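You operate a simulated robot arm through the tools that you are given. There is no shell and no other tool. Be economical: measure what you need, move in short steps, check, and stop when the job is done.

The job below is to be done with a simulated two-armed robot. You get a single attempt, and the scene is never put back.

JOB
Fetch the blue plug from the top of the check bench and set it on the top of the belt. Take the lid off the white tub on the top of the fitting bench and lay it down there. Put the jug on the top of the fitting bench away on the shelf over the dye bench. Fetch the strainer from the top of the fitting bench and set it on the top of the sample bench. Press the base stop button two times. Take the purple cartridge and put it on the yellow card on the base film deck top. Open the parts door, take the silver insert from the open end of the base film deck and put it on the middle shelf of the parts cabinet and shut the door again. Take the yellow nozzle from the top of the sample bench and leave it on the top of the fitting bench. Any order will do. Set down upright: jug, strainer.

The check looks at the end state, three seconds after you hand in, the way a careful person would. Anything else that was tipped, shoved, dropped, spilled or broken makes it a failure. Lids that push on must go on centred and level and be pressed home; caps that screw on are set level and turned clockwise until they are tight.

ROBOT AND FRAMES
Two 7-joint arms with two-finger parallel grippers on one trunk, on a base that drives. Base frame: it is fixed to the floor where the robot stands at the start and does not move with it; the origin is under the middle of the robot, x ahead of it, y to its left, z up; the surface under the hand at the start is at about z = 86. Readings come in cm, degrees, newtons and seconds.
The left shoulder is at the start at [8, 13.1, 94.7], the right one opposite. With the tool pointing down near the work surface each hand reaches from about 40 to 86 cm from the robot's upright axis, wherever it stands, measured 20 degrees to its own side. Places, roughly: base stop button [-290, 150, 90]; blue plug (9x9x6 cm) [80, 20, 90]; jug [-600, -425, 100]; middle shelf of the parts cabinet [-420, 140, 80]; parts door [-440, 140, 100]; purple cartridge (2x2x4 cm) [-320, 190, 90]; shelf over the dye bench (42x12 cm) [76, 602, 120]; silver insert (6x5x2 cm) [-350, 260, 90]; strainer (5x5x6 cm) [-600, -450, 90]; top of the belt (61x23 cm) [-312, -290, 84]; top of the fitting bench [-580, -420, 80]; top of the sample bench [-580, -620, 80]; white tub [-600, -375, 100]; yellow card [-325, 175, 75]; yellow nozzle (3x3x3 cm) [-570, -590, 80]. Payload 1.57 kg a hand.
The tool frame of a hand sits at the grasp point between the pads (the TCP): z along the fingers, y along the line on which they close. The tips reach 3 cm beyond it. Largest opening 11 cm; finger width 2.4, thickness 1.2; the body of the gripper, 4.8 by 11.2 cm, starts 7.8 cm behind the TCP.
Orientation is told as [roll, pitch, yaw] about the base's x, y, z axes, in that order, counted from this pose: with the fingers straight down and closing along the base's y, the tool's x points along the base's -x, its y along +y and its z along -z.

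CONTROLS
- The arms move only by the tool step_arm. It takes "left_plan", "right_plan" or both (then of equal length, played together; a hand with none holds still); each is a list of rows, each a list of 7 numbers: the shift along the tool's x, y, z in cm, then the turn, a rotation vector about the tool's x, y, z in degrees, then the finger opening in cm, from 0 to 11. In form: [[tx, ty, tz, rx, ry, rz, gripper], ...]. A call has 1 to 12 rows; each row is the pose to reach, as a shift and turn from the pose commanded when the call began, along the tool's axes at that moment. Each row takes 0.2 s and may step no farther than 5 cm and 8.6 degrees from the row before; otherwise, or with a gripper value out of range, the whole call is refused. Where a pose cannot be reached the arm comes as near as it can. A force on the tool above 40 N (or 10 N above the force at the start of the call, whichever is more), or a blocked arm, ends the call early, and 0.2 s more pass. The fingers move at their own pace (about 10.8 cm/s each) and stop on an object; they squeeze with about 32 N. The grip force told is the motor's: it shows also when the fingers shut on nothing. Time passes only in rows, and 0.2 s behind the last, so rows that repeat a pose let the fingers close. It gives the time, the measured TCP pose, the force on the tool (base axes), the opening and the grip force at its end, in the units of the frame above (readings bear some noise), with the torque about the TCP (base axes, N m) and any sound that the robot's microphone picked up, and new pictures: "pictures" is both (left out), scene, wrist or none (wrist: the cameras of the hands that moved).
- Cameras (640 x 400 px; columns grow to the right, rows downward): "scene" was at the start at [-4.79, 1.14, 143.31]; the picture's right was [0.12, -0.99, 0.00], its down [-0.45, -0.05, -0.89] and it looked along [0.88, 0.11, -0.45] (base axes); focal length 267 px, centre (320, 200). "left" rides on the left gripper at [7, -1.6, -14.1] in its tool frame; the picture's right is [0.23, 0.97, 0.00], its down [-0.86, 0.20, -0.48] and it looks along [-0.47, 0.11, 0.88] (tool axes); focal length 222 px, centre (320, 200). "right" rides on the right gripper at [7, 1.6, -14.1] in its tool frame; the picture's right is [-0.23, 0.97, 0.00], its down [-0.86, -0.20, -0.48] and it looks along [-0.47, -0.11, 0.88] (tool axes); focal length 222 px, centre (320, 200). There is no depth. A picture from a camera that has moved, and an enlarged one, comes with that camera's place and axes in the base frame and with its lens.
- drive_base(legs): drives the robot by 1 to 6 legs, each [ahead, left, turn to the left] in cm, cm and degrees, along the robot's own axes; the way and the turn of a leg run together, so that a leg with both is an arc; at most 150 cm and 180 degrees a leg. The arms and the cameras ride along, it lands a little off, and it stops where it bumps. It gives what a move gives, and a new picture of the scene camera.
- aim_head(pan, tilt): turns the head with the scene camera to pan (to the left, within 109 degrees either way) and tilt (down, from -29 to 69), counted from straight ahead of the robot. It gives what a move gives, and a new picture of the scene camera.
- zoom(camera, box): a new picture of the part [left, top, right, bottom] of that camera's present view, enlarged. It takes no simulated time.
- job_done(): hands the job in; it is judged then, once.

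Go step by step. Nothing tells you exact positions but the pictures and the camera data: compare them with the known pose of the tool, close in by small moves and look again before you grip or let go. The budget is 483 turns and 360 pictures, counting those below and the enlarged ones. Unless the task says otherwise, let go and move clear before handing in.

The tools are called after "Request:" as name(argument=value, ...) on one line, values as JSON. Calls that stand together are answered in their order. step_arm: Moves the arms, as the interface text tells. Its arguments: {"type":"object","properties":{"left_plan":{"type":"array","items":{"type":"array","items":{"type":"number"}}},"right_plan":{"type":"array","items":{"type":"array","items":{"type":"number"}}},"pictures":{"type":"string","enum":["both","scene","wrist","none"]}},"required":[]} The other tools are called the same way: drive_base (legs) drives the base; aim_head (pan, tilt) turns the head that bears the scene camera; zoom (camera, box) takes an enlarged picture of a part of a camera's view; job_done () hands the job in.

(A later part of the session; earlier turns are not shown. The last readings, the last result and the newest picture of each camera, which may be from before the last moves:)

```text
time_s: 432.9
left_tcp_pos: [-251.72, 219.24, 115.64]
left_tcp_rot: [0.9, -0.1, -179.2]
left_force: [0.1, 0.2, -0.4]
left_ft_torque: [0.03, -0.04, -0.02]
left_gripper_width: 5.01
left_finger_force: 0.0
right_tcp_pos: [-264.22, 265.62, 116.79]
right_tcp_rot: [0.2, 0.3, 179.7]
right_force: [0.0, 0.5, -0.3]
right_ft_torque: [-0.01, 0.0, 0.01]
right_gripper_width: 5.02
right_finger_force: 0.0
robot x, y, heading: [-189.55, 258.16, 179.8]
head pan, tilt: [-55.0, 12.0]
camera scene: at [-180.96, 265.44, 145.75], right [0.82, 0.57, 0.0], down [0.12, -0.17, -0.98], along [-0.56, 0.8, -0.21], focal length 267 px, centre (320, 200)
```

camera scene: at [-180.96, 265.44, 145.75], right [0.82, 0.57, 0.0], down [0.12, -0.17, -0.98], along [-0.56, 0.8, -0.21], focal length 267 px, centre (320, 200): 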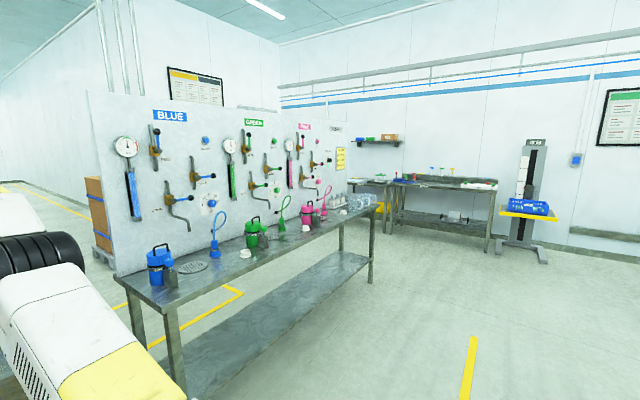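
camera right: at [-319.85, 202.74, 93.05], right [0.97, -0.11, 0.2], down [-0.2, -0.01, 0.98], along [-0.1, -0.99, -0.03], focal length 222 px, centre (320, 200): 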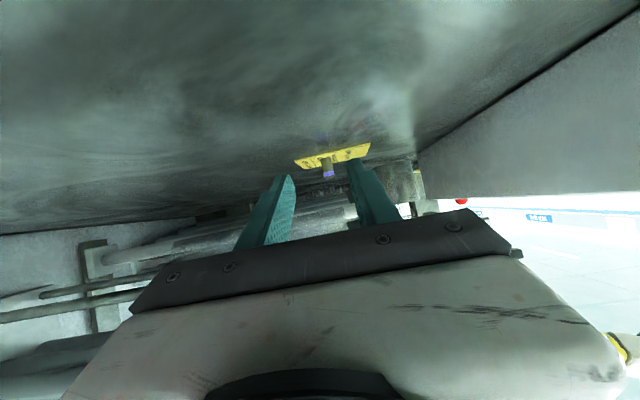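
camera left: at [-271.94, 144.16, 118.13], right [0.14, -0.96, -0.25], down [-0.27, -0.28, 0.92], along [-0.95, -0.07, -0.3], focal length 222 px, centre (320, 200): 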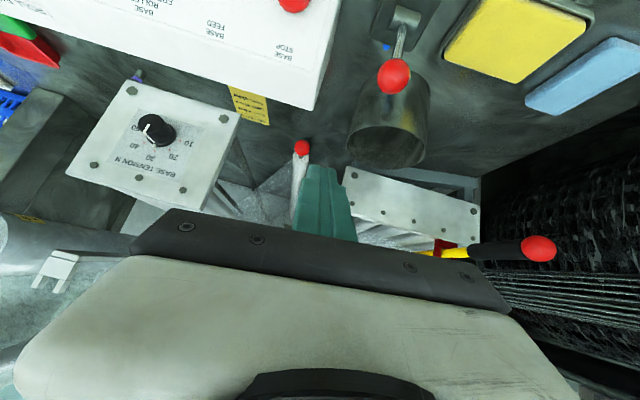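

The dosing bench blocks the near end, but there's a gap around its far end at y≈580 leading to the back aisle. I'll take that route.

Request:
drive_base(legs=[[-25, 0, 0], [0, -108, 0], [0, -108, 0], [0, -108, 0]])

Request:
aim_head(pan=0, tilt=12)

```text
time_s: 450.2
left_tcp_pos: [-223.06, 546.04, 115.84]
left_tcp_rot: [0.8, -0.2, -180.0]
left_force: [-0.9, 0.2, 0.4]
left_ft_torque: [-0.02, -0.02, -0.03]
left_gripper_width: 5.03
left_finger_force: 0.1
right_tcp_pos: [-234.9, 592.49, 116.82]
right_tcp_rot: [0.1, 0.3, 179.0]
right_force: [-0.6, -0.2, 0.1]
right_ft_torque: [0.0, 0.05, 0.0]
right_gripper_width: 5.02
right_finger_force: 0.1
robot x, y, heading: [-160.2, 583.7, 179.0]
head pan, tilt: [-55.0, 12.0]
camera scene: at [-151.66, 591.34, 145.75], right [0.83, 0.56, 0.0], down [0.12, -0.17, -0.98], along [-0.55, 0.81, -0.21], focal length 267 px, centre (320, 200)
```

scene: 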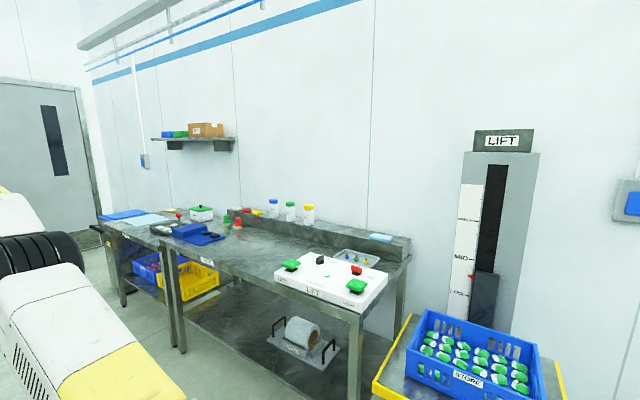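

```text
time_s: 451.5
left_tcp_pos: [-223.09, 546.09, 115.77]
left_tcp_rot: [0.9, -0.2, -179.8]
left_force: [-0.4, -0.1, 0.6]
left_ft_torque: [0.01, -0.02, 0.01]
left_gripper_width: 5.01
left_finger_force: 0.0
right_tcp_pos: [-234.94, 592.47, 116.86]
right_tcp_rot: [0.1, 0.2, 179.0]
right_force: [0.1, -0.4, 0.1]
right_ft_torque: [0.0, 0.01, 0.01]
right_gripper_width: 5.03
right_finger_force: 0.2
robot x, y, heading: [-160.22, 584.27, 179.0]
head pan, tilt: [0.0, 12.0]
camera scene: at [-155.77, 583.78, 145.75], right [0.02, 1.0, 0.0], down [0.21, 0.0, -0.98], along [-0.98, 0.02, -0.21], focal length 267 px, centre (320, 200)
```

scene: 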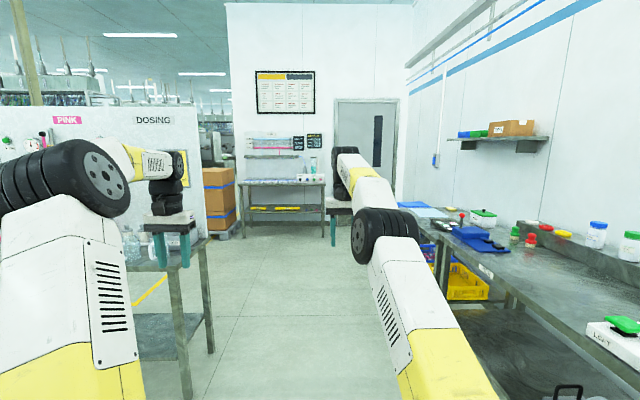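

Request:
drive_base(legs=[[145, 0, 1], [145, 0, 0], [0, 0, 90]])

```text
time_s: 469.5
left_tcp_pos: [-417.18, 519.9, 115.78]
left_tcp_rot: [0.8, -0.1, -89.6]
left_force: [0.5, 0.5, 0.0]
left_ft_torque: [0.01, -0.02, 0.01]
left_gripper_width: 5.02
left_finger_force: 0.0
right_tcp_pos: [-463.53, 507.84, 116.77]
right_tcp_rot: [0.2, 0.2, -90.6]
right_force: [-0.3, 0.4, 0.0]
right_ft_torque: [-0.02, 0.01, -0.03]
right_gripper_width: 5.04
right_finger_force: 0.0
robot x, y, heading: [-455.33, 582.45, -90.8]
head pan, tilt: [0.0, 12.0]
camera scene: at [-455.09, 586.97, 145.75], right [-1.0, 0.01, 0.0], down [0.0, 0.21, -0.98], along [-0.01, -0.98, -0.21], focal length 267 px, centre (320, 200)
```

scene: 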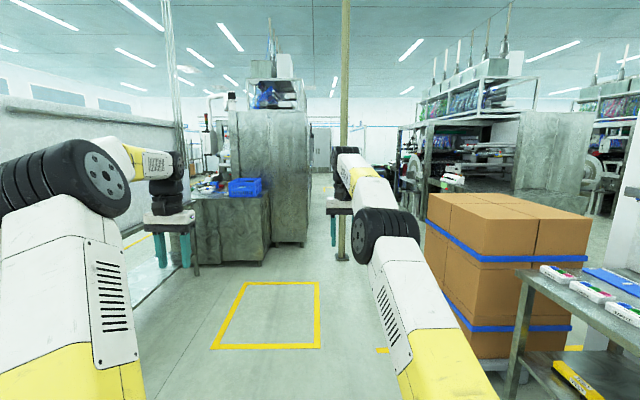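

Request:
drive_base(legs=[[145, 0, 0.8], [70, 0, 0]])

Request:
aim_head(pan=35, tilt=15)

Request:
zoom(camera="scene", box=[280, 100, 640, 325])

```text
time_s: 480.2
left_tcp_pos: [-414.17, 305.01, 115.76]
left_tcp_rot: [0.8, -0.2, -88.3]
left_force: [-0.2, 0.6, 0.2]
left_ft_torque: [0.01, 0.0, -0.02]
left_gripper_width: 5.0
left_finger_force: 0.2
right_tcp_pos: [-460.04, 291.79, 116.79]
right_tcp_rot: [0.2, 0.2, -89.1]
right_force: [0.4, 0.3, 0.5]
right_ft_torque: [0.02, 0.04, -0.01]
right_gripper_width: 5.02
right_finger_force: 0.1
robot x, y, heading: [-453.17, 366.74, -89.7]
head pan, tilt: [0.0, 12.0]
camera scene: at [-453.48, 371.11, 145.75], right [-1.0, -0.01, 0.0], down [0.0, 0.21, -0.98], along [0.01, -0.98, -0.21], focal length 267 px, centre (320, 200)
```

scene: 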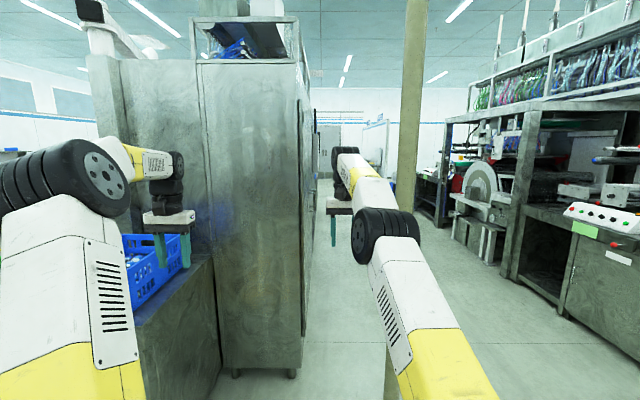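

```text
time_s: 481.2
left_tcp_pos: [-414.09, 304.93, 115.66]
left_tcp_rot: [0.8, -0.1, -88.3]
left_force: [0.4, 0.5, -0.3]
left_ft_torque: [0.01, 0.0, 0.02]
left_gripper_width: 5.03
left_finger_force: 0.0
right_tcp_pos: [-460.05, 291.7, 116.83]
right_tcp_rot: [0.2, 0.2, -89.2]
right_force: [0.1, -0.3, -0.1]
right_ft_torque: [-0.01, 0.01, 0.02]
right_gripper_width: 4.99
right_finger_force: 0.0
robot x, y, heading: [-453.5, 366.9, -89.2]
head pan, tilt: [35.0, 15.0]
camera scene: at [-448.14, 372.83, 145.26], right [-0.81, -0.58, 0.0], down [-0.15, 0.21, -0.97], along [0.56, -0.79, -0.26], focal length 267 px, centre (320, 200)
```

scene: 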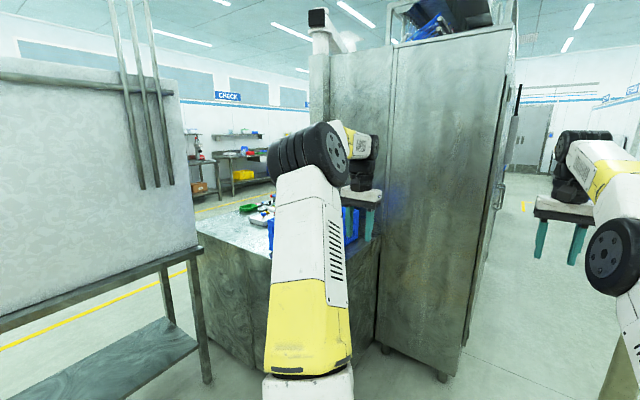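

```text
1.78 times, centred on (460, 212) of scene
camera zoom: at [-448.14, 372.83, 145.26], right [-0.81, -0.58, 0.0], down [-0.15, 0.21, -0.97], along [0.56, -0.79, -0.26], focal length 475 px, centre (71, 178)
```

zoom: 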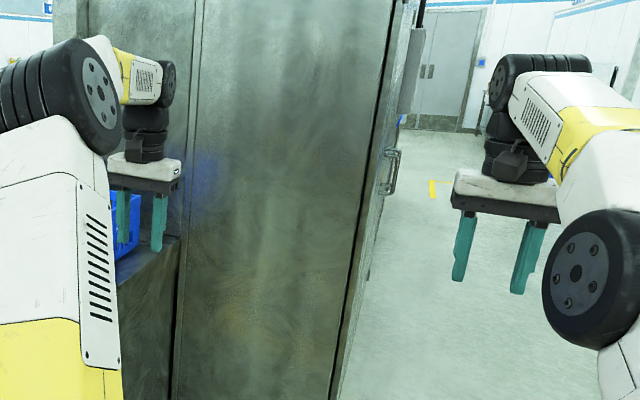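

The parts cabinet's door is on its west face, with the handle near its north edge at about [-446, 213]. The deck's open end lies between the cabinet and the dosing bench. I'll stand west of it facing +x to find the insert.

Request:
drive_base(legs=[[35, 0, 0], [0, 0, 89.4], [0, -66, 0]])

Request:
aim_head(pan=0, tilt=28)

Request:
zoom(camera="scene", box=[200, 100, 440, 250])

```text
time_s: 490.6
left_tcp_pos: [-389.25, 304.28, 115.69]
left_tcp_rot: [0.8, -0.1, -0.9]
left_force: [0.4, 0.4, 0.6]
left_ft_torque: [0.02, 0.01, 0.0]
left_gripper_width: 5.04
left_finger_force: 0.1
right_tcp_pos: [-378.21, 257.74, 116.82]
right_tcp_rot: [0.3, 0.2, -1.9]
right_force: [0.4, -0.2, 0.0]
right_ft_torque: [0.01, 0.0, 0.03]
right_gripper_width: 5.01
right_finger_force: 0.0
robot x, y, heading: [-452.6, 267.64, -2.1]
head pan, tilt: [35.0, 15.0]
stopped in leg 3: the robot was blocked; the commanded pose is now the measured one
camera scene: at [-458.57, 273.36, 145.26], right [0.54, -0.84, 0.0], down [-0.22, -0.14, -0.97], along [0.81, 0.52, -0.26], focal length 267 px, centre (320, 200)
```

scene: 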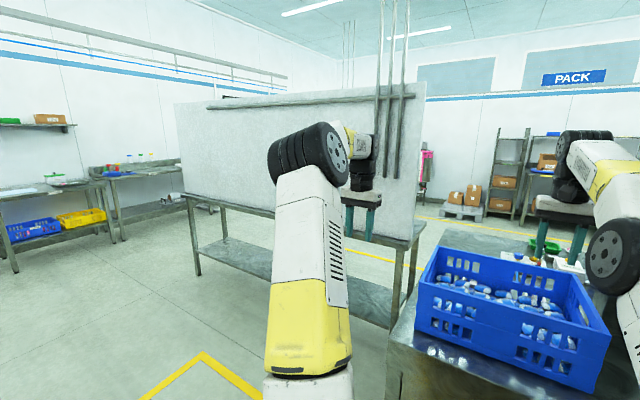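

```text
time_s: 491.6
left_tcp_pos: [-389.26, 304.26, 115.7]
left_tcp_rot: [0.7, -0.1, -1.0]
left_force: [0.1, 0.6, -0.8]
left_ft_torque: [0.0, 0.0, 0.01]
left_gripper_width: 5.02
left_finger_force: 0.1
right_tcp_pos: [-378.21, 257.76, 116.78]
right_tcp_rot: [0.2, 0.2, -1.9]
right_force: [0.8, 0.0, -0.4]
right_ft_torque: [-0.01, 0.0, 0.02]
right_gripper_width: 4.99
right_finger_force: 0.0
robot x, y, heading: [-452.35, 267.58, -2.0]
head pan, tilt: [0.0, 28.0]
camera scene: at [-457.3, 267.96, 143.16], right [-0.04, -1.0, 0.0], down [-0.47, 0.02, -0.88], along [0.88, -0.03, -0.47], focal length 267 px, centre (320, 200)
```

scene: 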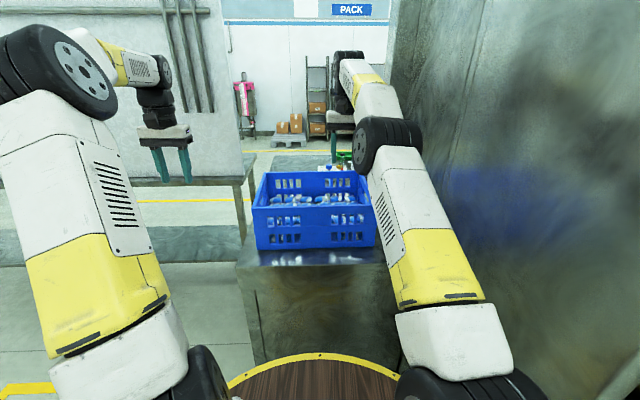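

```text
2.67 times, centred on (320, 175) of scene
camera zoom: at [-457.3, 267.96, 143.16], right [-0.04, -1.0, 0.0], down [-0.47, 0.02, -0.88], along [0.88, -0.03, -0.47], focal length 713 px, centre (320, 267)
```

zoom: 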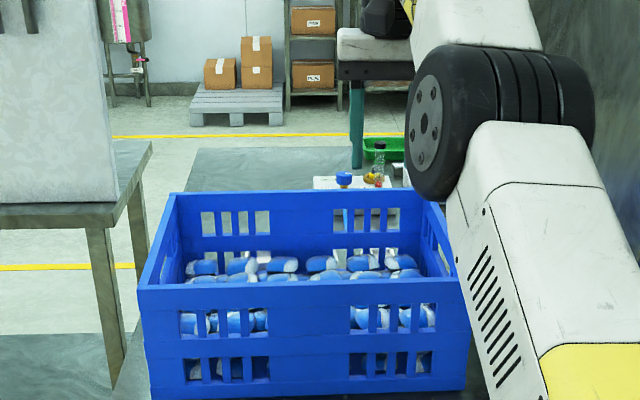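

Request:
zoom(camera="right", box=[0, 0, 640, 400])

```text
1.00 times, centred on (320, 200) of right (not enlarged: the box is as wide or as high as the picture)
camera zoom: at [-385.23, 259.55, 130.96], right [0.26, 0.97, 0.0], down [0.85, -0.23, 0.47], along [0.46, -0.12, -0.88], focal length 222 px, centre (320, 200)
```

zoom: 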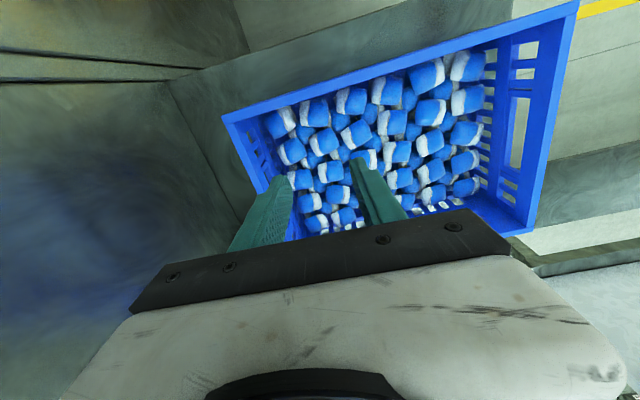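

Request:
drive_base(legs=[[0, 6, 2], [22, 0, 0]])

Request:
zoom(camera="right", box=[0, 0, 640, 400])

```text
time_s: 493.9
left_tcp_pos: [-368.71, 312.67, 115.77]
left_tcp_rot: [0.8, -0.2, 1.2]
left_force: [0.4, 0.2, 0.2]
left_ft_torque: [0.01, -0.03, 0.03]
left_gripper_width: 5.02
left_finger_force: 0.0
right_tcp_pos: [-356.0, 266.39, 116.84]
right_tcp_rot: [0.3, 0.2, 0.3]
right_force: [-0.7, 0.3, 0.4]
right_ft_torque: [0.01, -0.01, 0.02]
right_gripper_width: 5.0
right_finger_force: 0.2
robot x, y, heading: [-430.34, 273.74, 0.2]
head pan, tilt: [0.0, 28.0]
camera scene: at [-435.35, 273.78, 143.16], right [0.0, -1.0, 0.0], down [-0.47, 0.0, -0.88], along [0.88, 0.0, -0.47], focal length 267 px, centre (320, 200)
```

scene: 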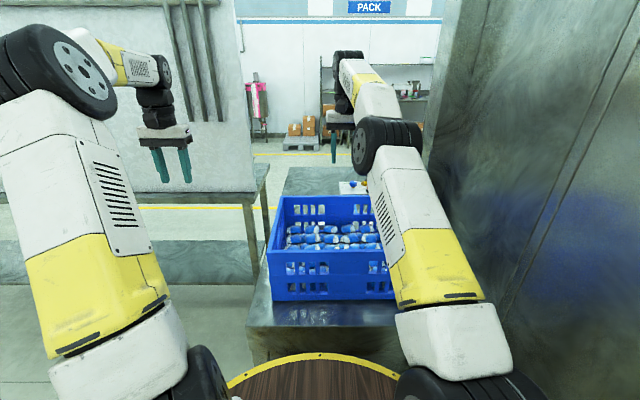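

```text
1.00 times, centred on (320, 200) of right (not enlarged: the box is as wide or as high as the picture)
camera zoom: at [-363.01, 268.09, 130.96], right [0.22, 0.97, 0.0], down [0.86, -0.2, 0.47], along [0.46, -0.1, -0.88], focal length 222 px, centre (320, 200)
```

zoom: 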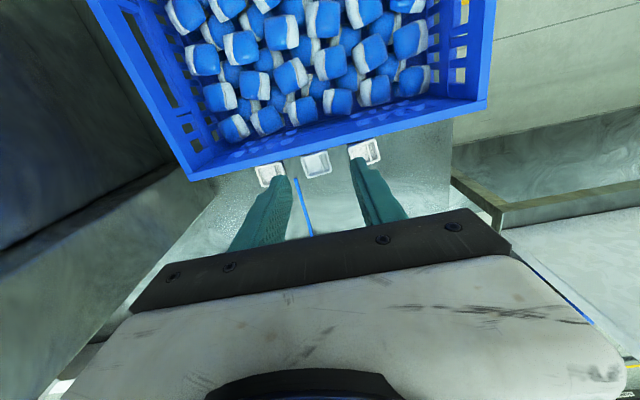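

Request:
zoom(camera="right", box=[230, 120, 420, 240])

```text
3.33 times, centred on (325, 180) of right
camera zoom: at [-363.01, 268.09, 130.96], right [0.22, 0.97, 0.0], down [0.86, -0.2, 0.47], along [0.46, -0.1, -0.88], focal length 740 px, centre (303, 267)
```

zoom: 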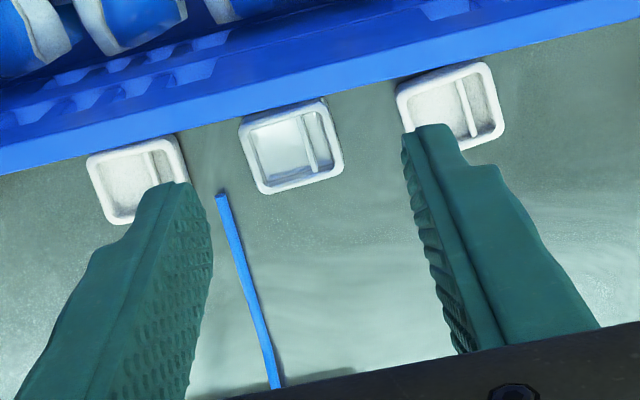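

Request:
step_arm(right_plan=[[3, 0, 0, 0, 0, 0, 8], [6, 0, 0, 0, 0, 0, 11], [6, 0, 0, 0, 0, 0, 11]], pictures="none")

Request:
zoom(camera="right", box=[250, 140, 410, 240])

```text
time_s: 494.7
left_tcp_pos: [-368.67, 312.66, 115.8]
left_tcp_rot: [0.8, -0.2, 1.3]
left_force: [0.5, 0.2, 0.3]
left_ft_torque: [0.01, 0.02, -0.02]
left_gripper_width: 5.02
left_finger_force: 0.2
right_tcp_pos: [-361.92, 266.27, 117.03]
right_tcp_rot: [0.2, 0.1, 0.2]
right_force: [0.2, -0.3, 0.5]
right_ft_torque: [-0.01, 0.01, 0.03]
right_gripper_width: 11.04
right_finger_force: 0.0
robot x, y, heading: [-430.73, 273.81, -0.1]
head pan, tilt: [0.0, 28.0]
```

```text
4.00 times, centred on (330, 190) of right
camera zoom: at [-368.95, 267.95, 131.13], right [0.22, 0.97, 0.0], down [0.86, -0.2, 0.48], along [0.46, -0.1, -0.88], focal length 888 px, centre (280, 240)
```

zoom: 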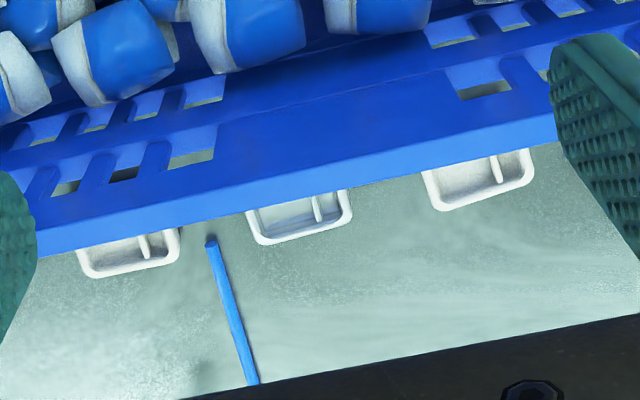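

Three small trays sit just beyond the crate, and the middle one at [-348, 264] looks silver. I'll go closer and bring the hand over it, keeping the wrist camera clear of the crate.

Request:
drive_base(legs=[[4, 0, 0]])

Request:
step_arm(right_plan=[[-3.5, -0.7, 1, 0, 2, 0, 10], [-7, -1.4, 2, 0, 4, 0, 9], [-11, -2.1, 3, 0, 6, 0, 8], [-11.6, -2.1, 7, 0, 6, 0, 7.8], [-11.6, -2.1, 11, 0, 6, 0, 7.8]], pictures="none")

Request:
zoom(camera="right", box=[180, 80, 460, 255])

```text
time_s: 495.5
left_tcp_pos: [-364.65, 312.7, 115.57]
left_tcp_rot: [0.8, 0.0, 1.1]
left_force: [-0.8, 0.7, -0.1]
left_ft_torque: [0.0, 0.02, 0.01]
left_gripper_width: 5.0
left_finger_force: 0.0
right_tcp_pos: [-357.86, 266.4, 117.03]
right_tcp_rot: [0.1, 0.1, 0.3]
right_force: [-0.2, 0.7, 0.8]
right_ft_torque: [0.0, -0.04, 0.0]
right_gripper_width: 11.0
right_finger_force: 0.0
robot x, y, heading: [-426.46, 273.56, 0.2]
head pan, tilt: [0.0, 28.0]
camera scene: at [-431.3, 273.79, 143.16], right [0.0, -1.0, 0.0], down [-0.47, 0.0, -0.88], along [0.88, 0.0, -0.47], focal length 267 px, centre (320, 200)
```

scene: 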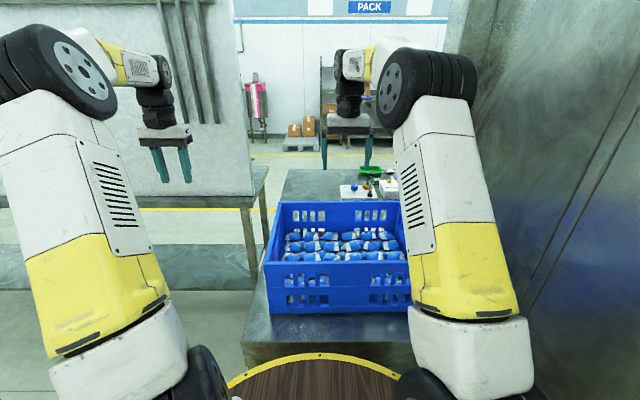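

```text
time_s: 496.7
left_tcp_pos: [-364.68, 312.63, 115.7]
left_tcp_rot: [0.8, -0.1, 1.1]
left_force: [-0.2, -0.7, -0.8]
left_ft_torque: [0.02, 0.01, 0.02]
left_gripper_width: 5.02
left_finger_force: 0.1
right_tcp_pos: [-349.66, 263.8, 104.84]
right_tcp_rot: [0.2, 6.2, 0.2]
right_force: [-0.9, 0.4, 0.9]
right_ft_torque: [-0.01, -0.06, -0.02]
right_gripper_width: 7.81
right_finger_force: 0.0
right hand out of reach, approached as far as the arm can: row 2, 3, 4, 5
robot x, y, heading: [-426.41, 273.62, -0.1]
head pan, tilt: [0.0, 28.0]
```

```text
2.29 times, centred on (320, 168) of right
camera zoom: at [-355.17, 265.41, 119.61], right [0.22, 0.97, -0.02], down [0.9, -0.2, 0.38], along [0.37, -0.1, -0.92], focal length 508 px, centre (320, 274)
```

zoom: 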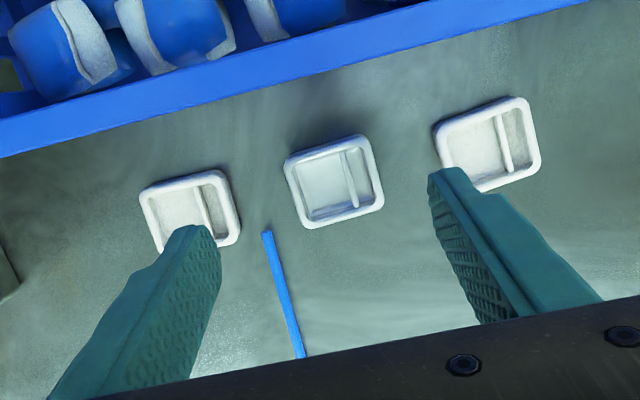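

The middle tray is clearly silver and the others are cream. I'll nudge forward a little to gain reach, since the hand needs more backward tilt to keep the camera off the crate.

Request:
drive_base(legs=[[3, 0, 0]])

Request:
step_arm(right_plan=[[-1, 0, 0, 0, 3, 0, 7.8], [-2, 0, 0, 0, 6, 0, 7.8], [-2, 0, 1, 0, 9, 0, 7.8], [-2, 0, 1, 0, 9, 0, 7.8]], pictures="none")

```text
time_s: 497.6
left_tcp_pos: [-361.61, 312.7, 115.72]
left_tcp_rot: [0.8, -0.2, 1.2]
left_force: [0.6, 0.9, 0.1]
left_ft_torque: [-0.01, -0.03, 0.0]
left_gripper_width: 5.0
left_finger_force: 0.1
right_tcp_pos: [-346.6, 263.87, 104.99]
right_tcp_rot: [0.2, 6.2, 0.2]
right_force: [-0.2, -0.9, -0.4]
right_ft_torque: [0.01, -0.03, -0.01]
right_gripper_width: 7.79
right_finger_force: 0.0
robot x, y, heading: [-423.41, 273.63, 0.4]
head pan, tilt: [0.0, 28.0]
camera scene: at [-428.24, 273.79, 143.16], right [0.0, -1.0, 0.0], down [-0.47, 0.0, -0.88], along [0.88, 0.0, -0.47], focal length 267 px, centre (320, 200)
```

scene: 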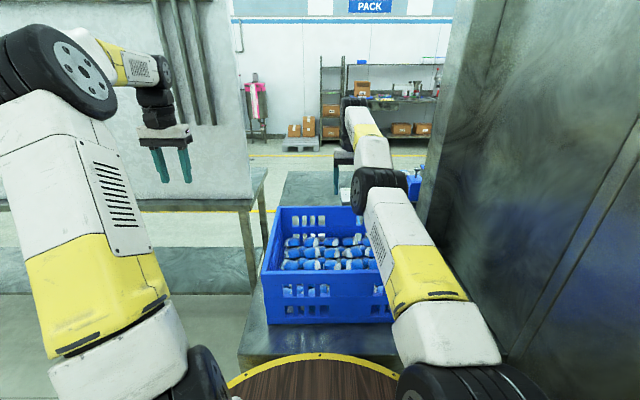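

```text
time_s: 498.6
left_tcp_pos: [-361.64, 312.77, 115.68]
left_tcp_rot: [0.8, -0.2, 1.2]
left_force: [-0.7, -0.8, -0.4]
left_ft_torque: [0.03, -0.05, 0.02]
left_gripper_width: 5.02
left_finger_force: 0.1
right_tcp_pos: [-349.64, 263.52, 102.89]
right_tcp_rot: [0.1, 15.2, 0.2]
right_force: [0.4, 1.1, -0.2]
right_ft_torque: [0.01, -0.03, -0.03]
right_gripper_width: 7.8
right_finger_force: 0.1
right hand out of reach, approached as far as the arm can: row 1, 2, 3, 4
robot x, y, heading: [-423.73, 273.8, 0.2]
head pan, tilt: [0.0, 28.0]
```

Request:
drive_base(legs=[[3.5, 0, 0]])

Request:
step_arm(right_plan=[[0, 0, 2, 0, 0, 0, 7.8], [0, 0, 5, 0, 0, 0, 7.8]], pictures="wrist")

```text
time_s: 499.6
left_tcp_pos: [-359.55, 312.48, 115.83]
left_tcp_rot: [0.9, -0.2, 0.9]
left_force: [0.0, -0.2, 0.2]
left_ft_torque: [0.02, 0.03, -0.01]
left_gripper_width: 5.04
left_finger_force: 0.0
right_tcp_pos: [-347.85, 263.19, 103.06]
right_tcp_rot: [0.1, 15.2, -0.3]
right_force: [0.3, -0.8, -0.3]
right_ft_torque: [0.0, -0.05, 0.02]
right_gripper_width: 7.79
right_finger_force: 0.0
robot x, y, heading: [-422.08, 274.29, -0.5]
head pan, tilt: [0.0, 28.0]
stopped in leg 1: the robot was blocked; the commanded pose is now the measured one
camera scene: at [-426.38, 274.01, 143.16], right [-0.01, -1.0, 0.0], down [-0.47, 0.0, -0.88], along [0.88, 0.0, -0.47], focal length 267 px, centre (320, 200)
```

scene: 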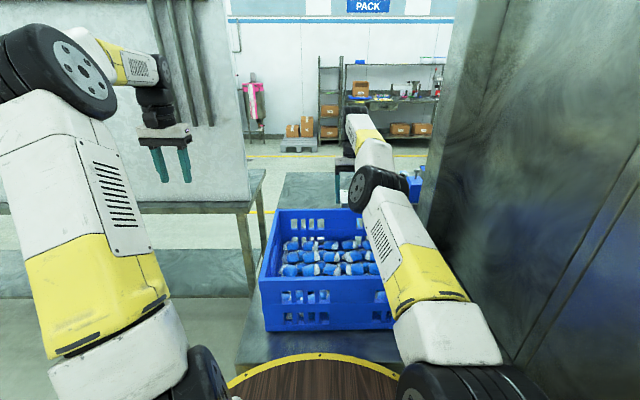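

```text
time_s: 500.2
left_tcp_pos: [-359.53, 312.43, 115.9]
left_tcp_rot: [1.0, -0.2, 0.9]
left_force: [-0.1, -0.1, 0.4]
left_ft_torque: [-0.05, 0.0, -0.03]
left_gripper_width: 5.02
left_finger_force: 0.2
right_tcp_pos: [-347.15, 263.43, 98.47]
right_tcp_rot: [0.3, 15.1, -0.1]
right_force: [0.5, -0.3, 0.5]
right_ft_torque: [-0.01, 0.03, 0.01]
right_gripper_width: 7.78
right_finger_force: 0.1
right hand out of reach, approached as far as the arm can: row 1, 2
robot x, y, heading: [-422.13, 273.64, -0.5]
head pan, tilt: [0.0, 28.0]
camera right: at [-350.27, 265.08, 113.95], right [0.22, 0.97, -0.06], down [0.95, -0.2, 0.24], along [0.22, -0.11, -0.97], focal length 222 px, centre (320, 200)
```

right: 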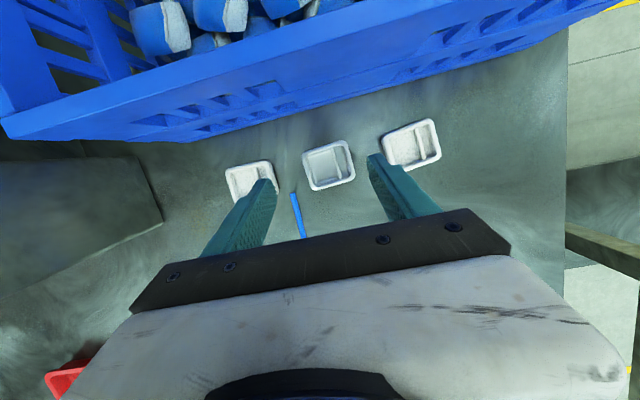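

Request:
step_arm(right_plan=[[-0.9, 0.6, 3.5, 0, 0, 0, 7.8], [-1.9, 0.6, 7, 0, 0, 0, 7.8]], pictures="none")

Request:
zoom(camera="right", box=[180, 60, 460, 235])

```text
time_s: 500.8
left_tcp_pos: [-359.45, 312.53, 115.9]
left_tcp_rot: [0.9, -0.2, 0.8]
left_force: [0.3, -0.8, -0.2]
left_ft_torque: [0.02, -0.04, -0.01]
left_gripper_width: 5.0
left_finger_force: 0.0
right_tcp_pos: [-346.28, 264.19, 91.26]
right_tcp_rot: [0.3, 15.2, 0.0]
right_force: [-0.1, 0.2, -0.3]
right_ft_torque: [-0.01, -0.04, -0.03]
right_gripper_width: 7.8
right_finger_force: 0.0
right hand out of reach, approached as far as the arm can: row 1, 2
robot x, y, heading: [-421.71, 273.77, -0.4]
head pan, tilt: [0.0, 28.0]
```

```text
2.29 times, centred on (320, 148) of right
camera zoom: at [-349.46, 265.71, 106.75], right [0.22, 0.97, -0.06], down [0.95, -0.2, 0.24], along [0.22, -0.11, -0.97], focal length 508 px, centre (320, 320)
```

zoom: 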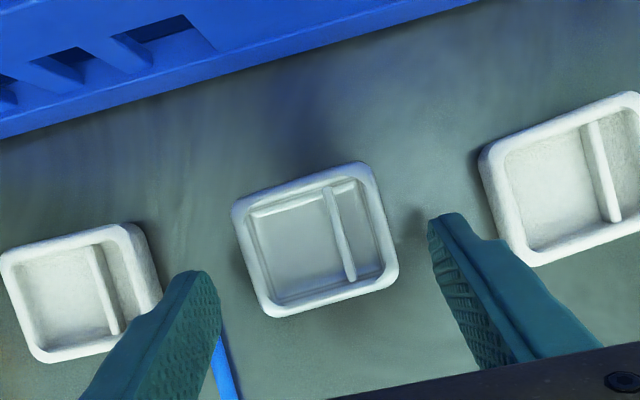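

Request:
step_arm(right_plan=[[0, 0, 1.5, 0, 0, 0, 7.8], [0.2, 0, 2.7, 0, 0, 0, 7.8], [0.2, 0, 2.7, 0, 0, 0, 5], [0.2, 0, 2.7, 0, 0, 0, 3], [0.2, 0, 2.7, 0, 0, 0, 3]], pictures="none")

Request:
zoom(camera="right", box=[180, 60, 460, 235])

```text
time_s: 502.0
left_tcp_pos: [-359.58, 312.51, 115.82]
left_tcp_rot: [0.9, -0.3, 0.9]
left_force: [-0.5, -0.6, 0.4]
left_ft_torque: [0.0, 0.01, 0.0]
left_gripper_width: 5.01
left_finger_force: 0.1
right_tcp_pos: [-346.26, 264.19, 88.85]
right_tcp_rot: [0.1, 15.2, -0.1]
right_force: [-0.5, -0.2, -0.4]
right_ft_torque: [-0.01, -0.01, 0.0]
right_gripper_width: 5.81
right_finger_force: 31.3
right hand out of reach, approached as far as the arm can: row 1, 2, 3, 4, 5
robot x, y, heading: [-422.07, 274.03, -0.3]
head pan, tilt: [0.0, 28.0]
```

```text
2.29 times, centred on (320, 148) of right
camera zoom: at [-349.32, 265.85, 104.32], right [0.22, 0.97, -0.06], down [0.95, -0.2, 0.24], along [0.22, -0.11, -0.97], focal length 508 px, centre (320, 320)
```

zoom: 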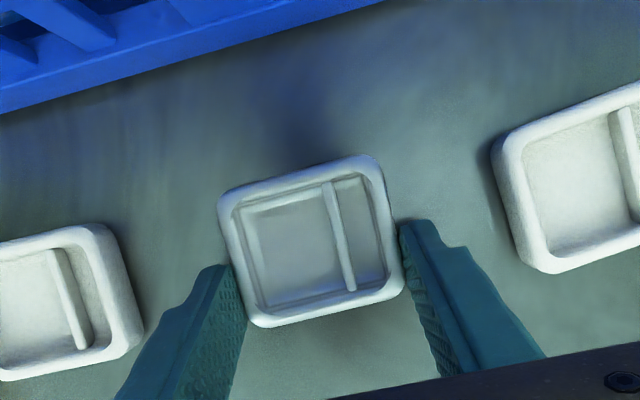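

Gripped the silver insert (5.8 cm wide). Lifting straight up.

Request:
step_arm(right_plan=[[0.4, 0, -1.5, 0, 0, 0, 3], [1.2, 0, -4.5, 0, 0, 0, 3], [2.3, 0, -8.7, 0, 0, 0, 3], [3.4, 0, -13, 0, 0, 0, 3], [4.5, 0, -17, 0, 0, 0, 3], [5.6, 0, -21, 0, 0, 0, 3], [6.7, 0, -25, 0, 0, 0, 3]], pictures="wrist")

```text
time_s: 503.6
left_tcp_pos: [-359.54, 312.49, 115.91]
left_tcp_rot: [1.0, -0.3, 1.0]
left_force: [-0.6, -0.2, 0.3]
left_ft_torque: [-0.01, 0.0, 0.01]
left_gripper_width: 5.0
left_finger_force: 0.1
right_tcp_pos: [-348.25, 264.12, 104.86]
right_tcp_rot: [0.2, 15.1, -0.2]
right_force: [-0.1, 0.3, -2.6]
right_ft_torque: [-0.03, -0.02, -0.01]
right_gripper_width: 5.82
right_finger_force: 31.8
right hand out of reach, approached as far as the arm can: row 3, 4, 5, 6, 7
robot x, y, heading: [-421.64, 274.13, -0.1]
head pan, tilt: [0.0, 28.0]
camera right: at [-351.41, 265.81, 120.28], right [0.22, 0.97, -0.06], down [0.95, -0.2, 0.24], along [0.22, -0.11, -0.97], focal length 222 px, centre (320, 200)
```

right: 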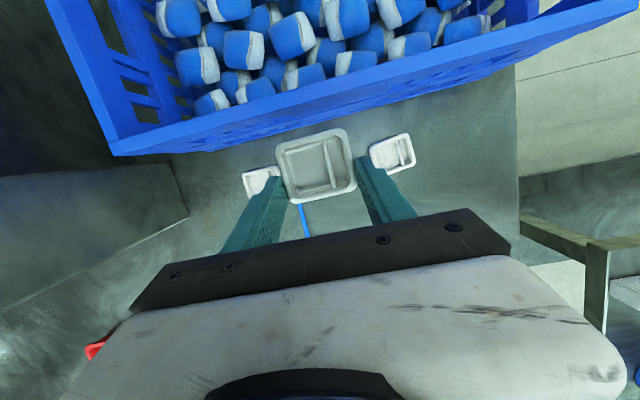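

Request:
step_arm(right_plan=[[0.5, 0, -2, 0, -4, 0, 3], [1, 0, -4, 0, -8, 0, 3], [1.8, 0, -7, 0, -12, 0, 3], [2.6, 0, -10, 0, -15, 0, 3], [3.6, 0, -13, 0, -15, 0, 3]], pictures="none")

```text
time_s: 504.8
left_tcp_pos: [-359.54, 312.63, 115.84]
left_tcp_rot: [0.9, -0.2, 0.9]
left_force: [0.2, 0.1, 0.0]
left_ft_torque: [0.03, -0.01, -0.01]
left_gripper_width: 5.03
left_finger_force: 0.0
right_tcp_pos: [-348.19, 264.26, 118.24]
right_tcp_rot: [0.2, 0.0, -0.3]
right_force: [-0.5, 0.1, -0.3]
right_ft_torque: [0.04, -0.02, -0.03]
right_gripper_width: 5.79
right_finger_force: 32.2
robot x, y, heading: [-421.7, 274.02, -0.4]
head pan, tilt: [0.0, 28.0]
```

The insert is secure. I need to go around the pole at (-487, 265) to face the cabinet's west door. First I'll tuck the hands closer.

Request:
step_arm(right_plan=[[4, 0, -0.5, 0, 0, 0, 3], [8, 0, -1, 0, 0, 0, 3], [12, 0, -1, 0, 0, 0, 3], [15, 0, -1, 0, 0, 0, 3]], left_plan=[[2, -2, -1, 0, 0, 0, 5], [4, -4, -2, 0, 0, 0, 5], [6, -6, -3, 0, 0, 0, 5], [8, -8, -3, 0, 0, 0, 5]], pictures="none")

Request:
drive_base(legs=[[-25, 0, 0.4], [0, 62, 0], [-103, 0, 0], [0, 0, -90]])

```text
time_s: 505.8
left_tcp_pos: [-367.35, 304.24, 118.75]
left_tcp_rot: [0.8, -0.2, 0.9]
left_force: [-0.4, 0.3, 0.2]
left_ft_torque: [-0.04, 0.03, 0.01]
left_gripper_width: 5.01
left_finger_force: 0.0
right_tcp_pos: [-363.14, 264.29, 119.22]
right_tcp_rot: [0.2, 0.1, -0.2]
right_force: [0.3, 0.0, -1.6]
right_ft_torque: [-0.08, 0.06, 0.02]
right_gripper_width: 5.79
right_finger_force: 32.7
robot x, y, heading: [-421.91, 274.04, -0.3]
head pan, tilt: [0.0, 28.0]
```

```text
time_s: 519.2
left_tcp_pos: [-513.5, 282.2, 118.95]
left_tcp_rot: [0.9, -0.3, -84.1]
left_force: [0.9, 0.7, -0.1]
left_ft_torque: [-0.03, -0.04, -0.01]
left_gripper_width: 5.02
left_finger_force: 0.2
right_tcp_pos: [-553.13, 274.51, 119.26]
right_tcp_rot: [0.2, 0.1, -85.2]
right_force: [0.3, 0.4, -1.5]
right_ft_torque: [0.01, 0.03, -0.02]
right_gripper_width: 5.77
right_finger_force: 31.7
robot x, y, heading: [-548.36, 333.85, -85.1]
head pan, tilt: [0.0, 28.0]
camera scene: at [-548.69, 338.46, 143.16], right [-1.0, -0.08, 0.0], down [-0.04, 0.47, -0.88], along [0.07, -0.88, -0.47], focal length 267 px, centre (320, 200)
```

scene: 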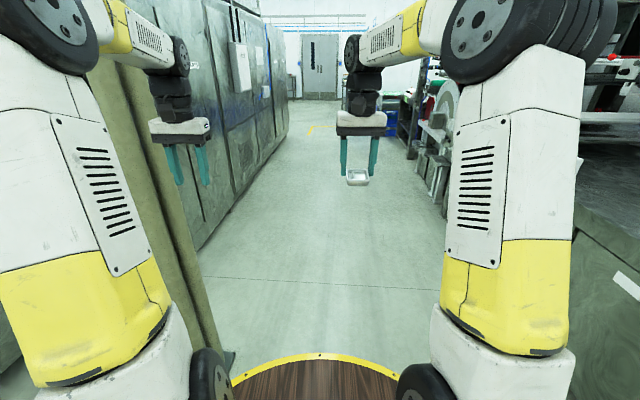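

Request:
drive_base(legs=[[0, -12, -4.9], [110, 0, 0], [82, 0, 0], [0, 0, 90]])

Request:
aim_head(pan=0, tilt=12)

```text
time_s: 533.5
left_tcp_pos: [-507.15, 171.35, 118.75]
left_tcp_rot: [0.9, -0.3, 1.3]
left_force: [-0.4, -0.8, -1.0]
left_ft_torque: [0.03, 0.0, 0.0]
left_gripper_width: 5.01
left_finger_force: 0.0
right_tcp_pos: [-502.52, 131.27, 119.31]
right_tcp_rot: [0.2, 0.0, 0.3]
right_force: [0.6, 0.1, -1.5]
right_ft_torque: [-0.02, 0.0, -0.01]
right_gripper_width: 5.79
right_finger_force: 31.3
robot x, y, heading: [-561.26, 140.81, -0.1]
head pan, tilt: [0.0, 28.0]
camera scene: at [-565.99, 140.67, 143.16], right [0.0, -1.0, 0.0], down [-0.47, 0.0, -0.88], along [0.88, 0.0, -0.47], focal length 267 px, centre (320, 200)
```

scene: 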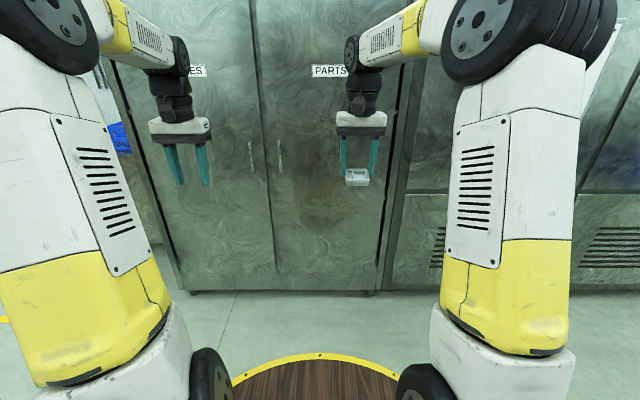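

```text
time_s: 534.3
left_tcp_pos: [-507.22, 171.44, 118.87]
left_tcp_rot: [1.0, -0.2, 1.3]
left_force: [-1.1, -1.0, 0.0]
left_ft_torque: [-0.04, -0.04, -0.01]
left_gripper_width: 5.01
left_finger_force: 0.0
right_tcp_pos: [-502.53, 131.3, 119.32]
right_tcp_rot: [0.3, 0.0, 0.2]
right_force: [0.4, 0.1, -1.6]
right_ft_torque: [-0.03, 0.01, 0.02]
right_gripper_width: 5.74
right_finger_force: 31.7
robot x, y, heading: [-561.06, 140.57, -0.3]
head pan, tilt: [0.0, 12.0]
camera scene: at [-565.78, 140.67, 145.74], right [0.0, -1.0, 0.0], down [-0.21, 0.0, -0.98], along [0.98, 0.0, -0.21], focal length 267 px, centre (320, 200)
```

scene: 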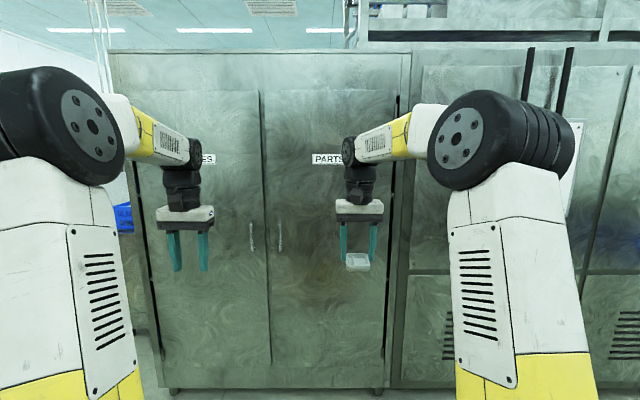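

The PARTS door is the right-hand one: handle at its left edge near [-443, 160, 101], hinge near y≈105. I'll tuck the right hand with the insert, level the left hand forward, and approach the handle.

Request:
step_arm(left_plan=[[-3, 0, 1, 0, -8, 0, 5], [-6, 0, 2, 0, -16, 0, 5], [-9, 0, 3, 0, -24, 0, 6], [-12, 0, 4, 0, -32, 0, 6], [-15, 0, 6, 0, -40, 0, 6], [-18, 0, 8, 0, -48, 0, 6], [-20, 0, 10, 0, -56, 0, 6], [-22, 0, 12, 0, -64, 0, 6], [-23, 0, 14, 0, -72, 0, 6], [-24, 0, 16, 0, -80, 0, 6], [-24, 0, 17, 0, -85, 0, 6]], right_plan=[[1, -1, 0, 0, 0, 0, 3], [2, -2, 0, 0, 0, 0, 3], [3, -3, 0, 0, 0, 0, 3], [4, -4, 0, 0, 0, 0, 3], [5, -5, 0, 0, 0, 0, 3], [6, -6, 0, 0, 0, 0, 3], [7, -7, 0, 0, 0, 0, 3], [8, -8, 0, 0, 0, 0, 3], [9, -9, 0, 0, 0, 0, 3], [10, -10, 0, 0, 0, 0, 3], [11, -12, 0, 0, 0, 0, 3]], pictures="none")

Request:
drive_base(legs=[[28, 8, 0]])

Request:
zoom(camera="left", box=[0, 0, 640, 400])

```text
time_s: 536.7
left_tcp_pos: [-483.27, 172.15, 101.99]
left_tcp_rot: [10.4, -85.3, -9.1]
left_force: [1.0, -0.1, -0.2]
left_ft_torque: [-0.01, -0.01, 0.02]
left_gripper_width: 6.02
left_finger_force: 0.2
right_tcp_pos: [-513.59, 119.36, 119.27]
right_tcp_rot: [0.2, 0.1, 0.4]
right_force: [-0.7, 0.7, -1.1]
right_ft_torque: [-0.02, -0.04, 0.02]
right_gripper_width: 5.77
right_finger_force: 32.0
robot x, y, heading: [-561.08, 140.48, 0.2]
head pan, tilt: [0.0, 12.0]
```

```text
time_s: 538.8
left_tcp_pos: [-455.07, 180.3, 101.92]
left_tcp_rot: [10.4, -85.0, -9.0]
left_force: [0.1, -0.8, -0.3]
left_ft_torque: [0.01, 0.01, 0.02]
left_gripper_width: 6.01
left_finger_force: 0.1
right_tcp_pos: [-485.44, 127.52, 119.29]
right_tcp_rot: [0.1, 0.1, 0.2]
right_force: [-0.4, 0.2, -0.4]
right_ft_torque: [0.02, 0.0, -0.03]
right_gripper_width: 5.75
right_finger_force: 32.3
robot x, y, heading: [-533.53, 148.78, -0.1]
head pan, tilt: [0.0, 12.0]
camera scene: at [-537.64, 148.71, 145.75], right [0.0, -1.0, 0.0], down [-0.21, 0.0, -0.98], along [0.98, 0.0, -0.21], focal length 267 px, centre (320, 200)
```

scene: 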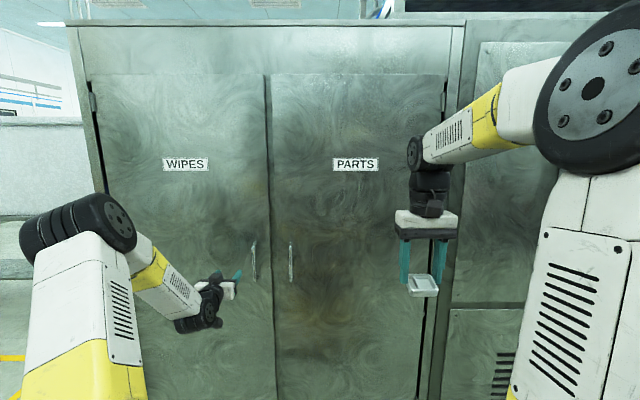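

```text
1.00 times, centred on (320, 200) of left (not enlarged: the box is as wide or as high as the picture)
camera zoom: at [-469.65, 178.26, 96.14], right [-0.04, 0.98, -0.21], down [-0.41, 0.18, 0.9], along [0.91, 0.12, 0.39], focal length 222 px, centre (320, 200)
```

zoom: 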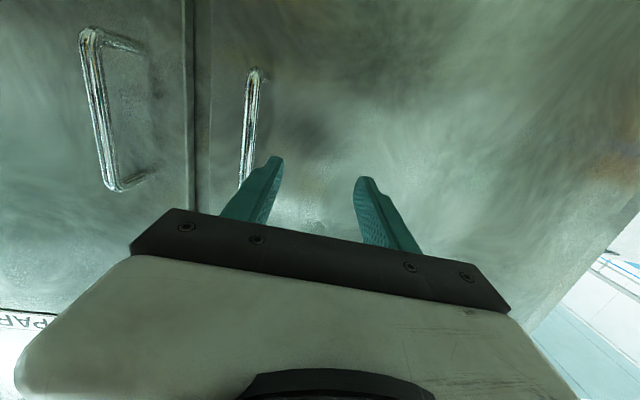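

Request:
step_arm(left_plan=[[0, -4.5, -1, 0, 0, 0, 6], [0, -9, -1, 0, 0, 0, 6], [0, -13.5, -1, 0, 0, 0, 6], [0, -18, -1, 0, 0, 0, 6], [0, -21, -0.5, 0, 0, 0, 6]], pictures="wrist")

```text
time_s: 540.0
left_tcp_pos: [-455.08, 159.19, 101.9]
left_tcp_rot: [10.2, -85.1, -8.8]
left_force: [0.5, 0.0, 0.4]
left_ft_torque: [-0.03, 0.0, -0.05]
left_gripper_width: 6.01
left_finger_force: 0.1
right_tcp_pos: [-485.45, 127.5, 119.25]
right_tcp_rot: [0.3, 0.2, 0.2]
right_force: [-0.5, 0.0, -2.1]
right_ft_torque: [0.0, 0.0, 0.04]
right_gripper_width: 5.76
right_finger_force: 32.4
robot x, y, heading: [-533.41, 148.75, 0.1]
head pan, tilt: [0.0, 12.0]
camera left: at [-469.68, 157.34, 96.14], right [-0.04, 0.98, -0.21], down [-0.41, 0.18, 0.89], along [0.91, 0.12, 0.39], focal length 222 px, centre (320, 200)
```

left: 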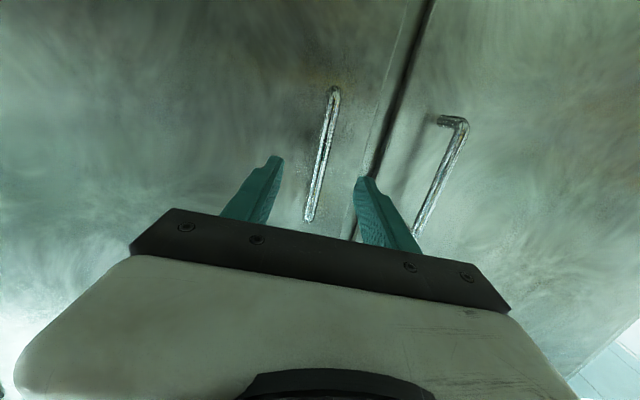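

Request:
step_arm(left_plan=[[0, 0, 2.5, 0, 0, 0, 6], [0, 0, 5, 0, 0, 0, 6], [0, 0, 7.3, 0, 0, 0, 6], [0, 0, 7.3, 0, 0, 0, 3], [0, 0, 7.3, 0, 0, 0, 0], [0, 0, 7.3, 0, 0, 0, 0]], pictures="wrist")

```text
time_s: 541.4
left_tcp_pos: [-447.81, 159.51, 101.13]
left_tcp_rot: [9.7, -85.2, -8.2]
left_force: [0.1, 7.8, 0.1]
left_ft_torque: [-0.75, -0.14, 0.16]
left_gripper_width: 1.4
left_finger_force: 30.2
right_tcp_pos: [-485.35, 127.5, 119.27]
right_tcp_rot: [0.2, 0.1, 0.2]
right_force: [0.3, 0.0, -1.5]
right_ft_torque: [-0.02, 0.01, 0.01]
right_gripper_width: 5.76
right_finger_force: 31.9
robot x, y, heading: [-533.15, 148.53, 0.2]
head pan, tilt: [0.0, 12.0]
camera left: at [-462.39, 157.68, 95.37], right [-0.04, 0.98, -0.21], down [-0.41, 0.18, 0.89], along [0.91, 0.13, 0.39], focal length 222 px, centre (320, 200)
```

left: 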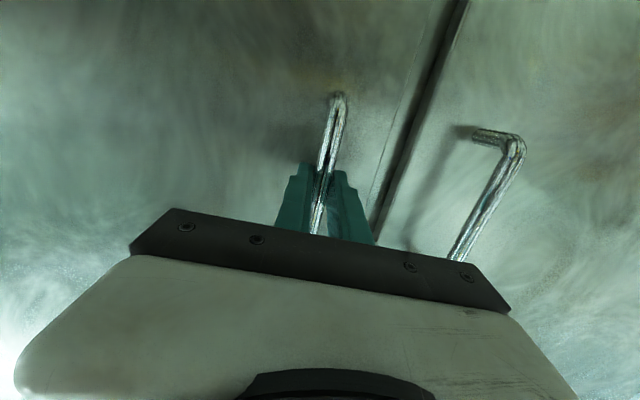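

The handle is held. I'll pull the door open along its arc to about 15°.

Request:
step_arm(left_plan=[[0, -0.4, -2.5, -2.5, 0, 0, 0], [0, -0.9, -5, -5, 0, 0, 0], [0, -1.5, -7.5, -7.5, 0, 0, 0], [0, -2.2, -10, -10, 0, 0, 0], [0, -3, -12.4, -12.5, 0, 0, 0], [0, -3.9, -14.8, -15, 0, 0, 0]], pictures="scene")

```text
time_s: 542.4
left_tcp_pos: [-457.58, 157.43, 101.26]
left_tcp_rot: [18.1, -84.3, -6.7]
left_force: [0.0, 1.2, -1.4]
left_ft_torque: [-0.88, 0.27, -0.08]
left_gripper_width: 1.44
left_finger_force: 30.8
right_tcp_pos: [-485.36, 127.53, 119.11]
right_tcp_rot: [0.3, 0.3, 0.3]
right_force: [-0.6, 0.7, -1.6]
right_ft_torque: [-0.03, 0.04, -0.01]
right_gripper_width: 5.78
right_finger_force: 31.9
robot x, y, heading: [-533.15, 148.65, 0.2]
head pan, tilt: [0.0, 12.0]
stopped in row 5 (left hand): the force on the tool passed its limit at 41 N (the readings are from after the stop); the commanded pose is now the measured one
camera scene: at [-537.61, 148.76, 145.75], right [0.0, -1.0, 0.0], down [-0.21, 0.0, -0.98], along [0.98, 0.0, -0.21], focal length 267 px, centre (320, 200)
```

scene: 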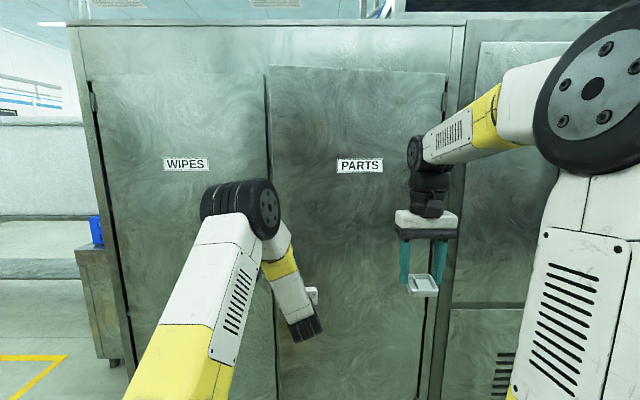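

Request:
step_arm(left_plan=[[0, -0.1, -1.2, -1.2, 0, 0, 0], [0, -0.3, -2.5, -2.5, 0, 0, 0], [0, -0.5, -3.7, -3.7, 0, 0, 0], [0, -0.7, -5, -5, 0, 0, 0], [0, -1, -6.2, -6.2, 0, 0, 0], [0, -1.4, -7.5, -7.5, 0, 0, 0], [0, -1.8, -8.7, -8.7, 0, 0, 0], [0, -2.1, -9.9, -10, 0, 0, 0]], pictures="none")

```text
time_s: 544.2
left_tcp_pos: [-466.8, 153.52, 101.76]
left_tcp_rot: [27.8, -84.0, -6.5]
left_force: [-4.2, 8.1, -32.5]
left_ft_torque: [-0.92, 0.22, 0.05]
left_gripper_width: 1.5
left_finger_force: 31.1
right_tcp_pos: [-485.4, 127.47, 119.22]
right_tcp_rot: [0.2, 0.1, 0.3]
right_force: [0.2, 0.0, -1.7]
right_ft_torque: [0.02, 0.03, 0.03]
right_gripper_width: 5.76
right_finger_force: 32.2
robot x, y, heading: [-532.81, 148.89, 0.5]
head pan, tilt: [0.0, 12.0]
```

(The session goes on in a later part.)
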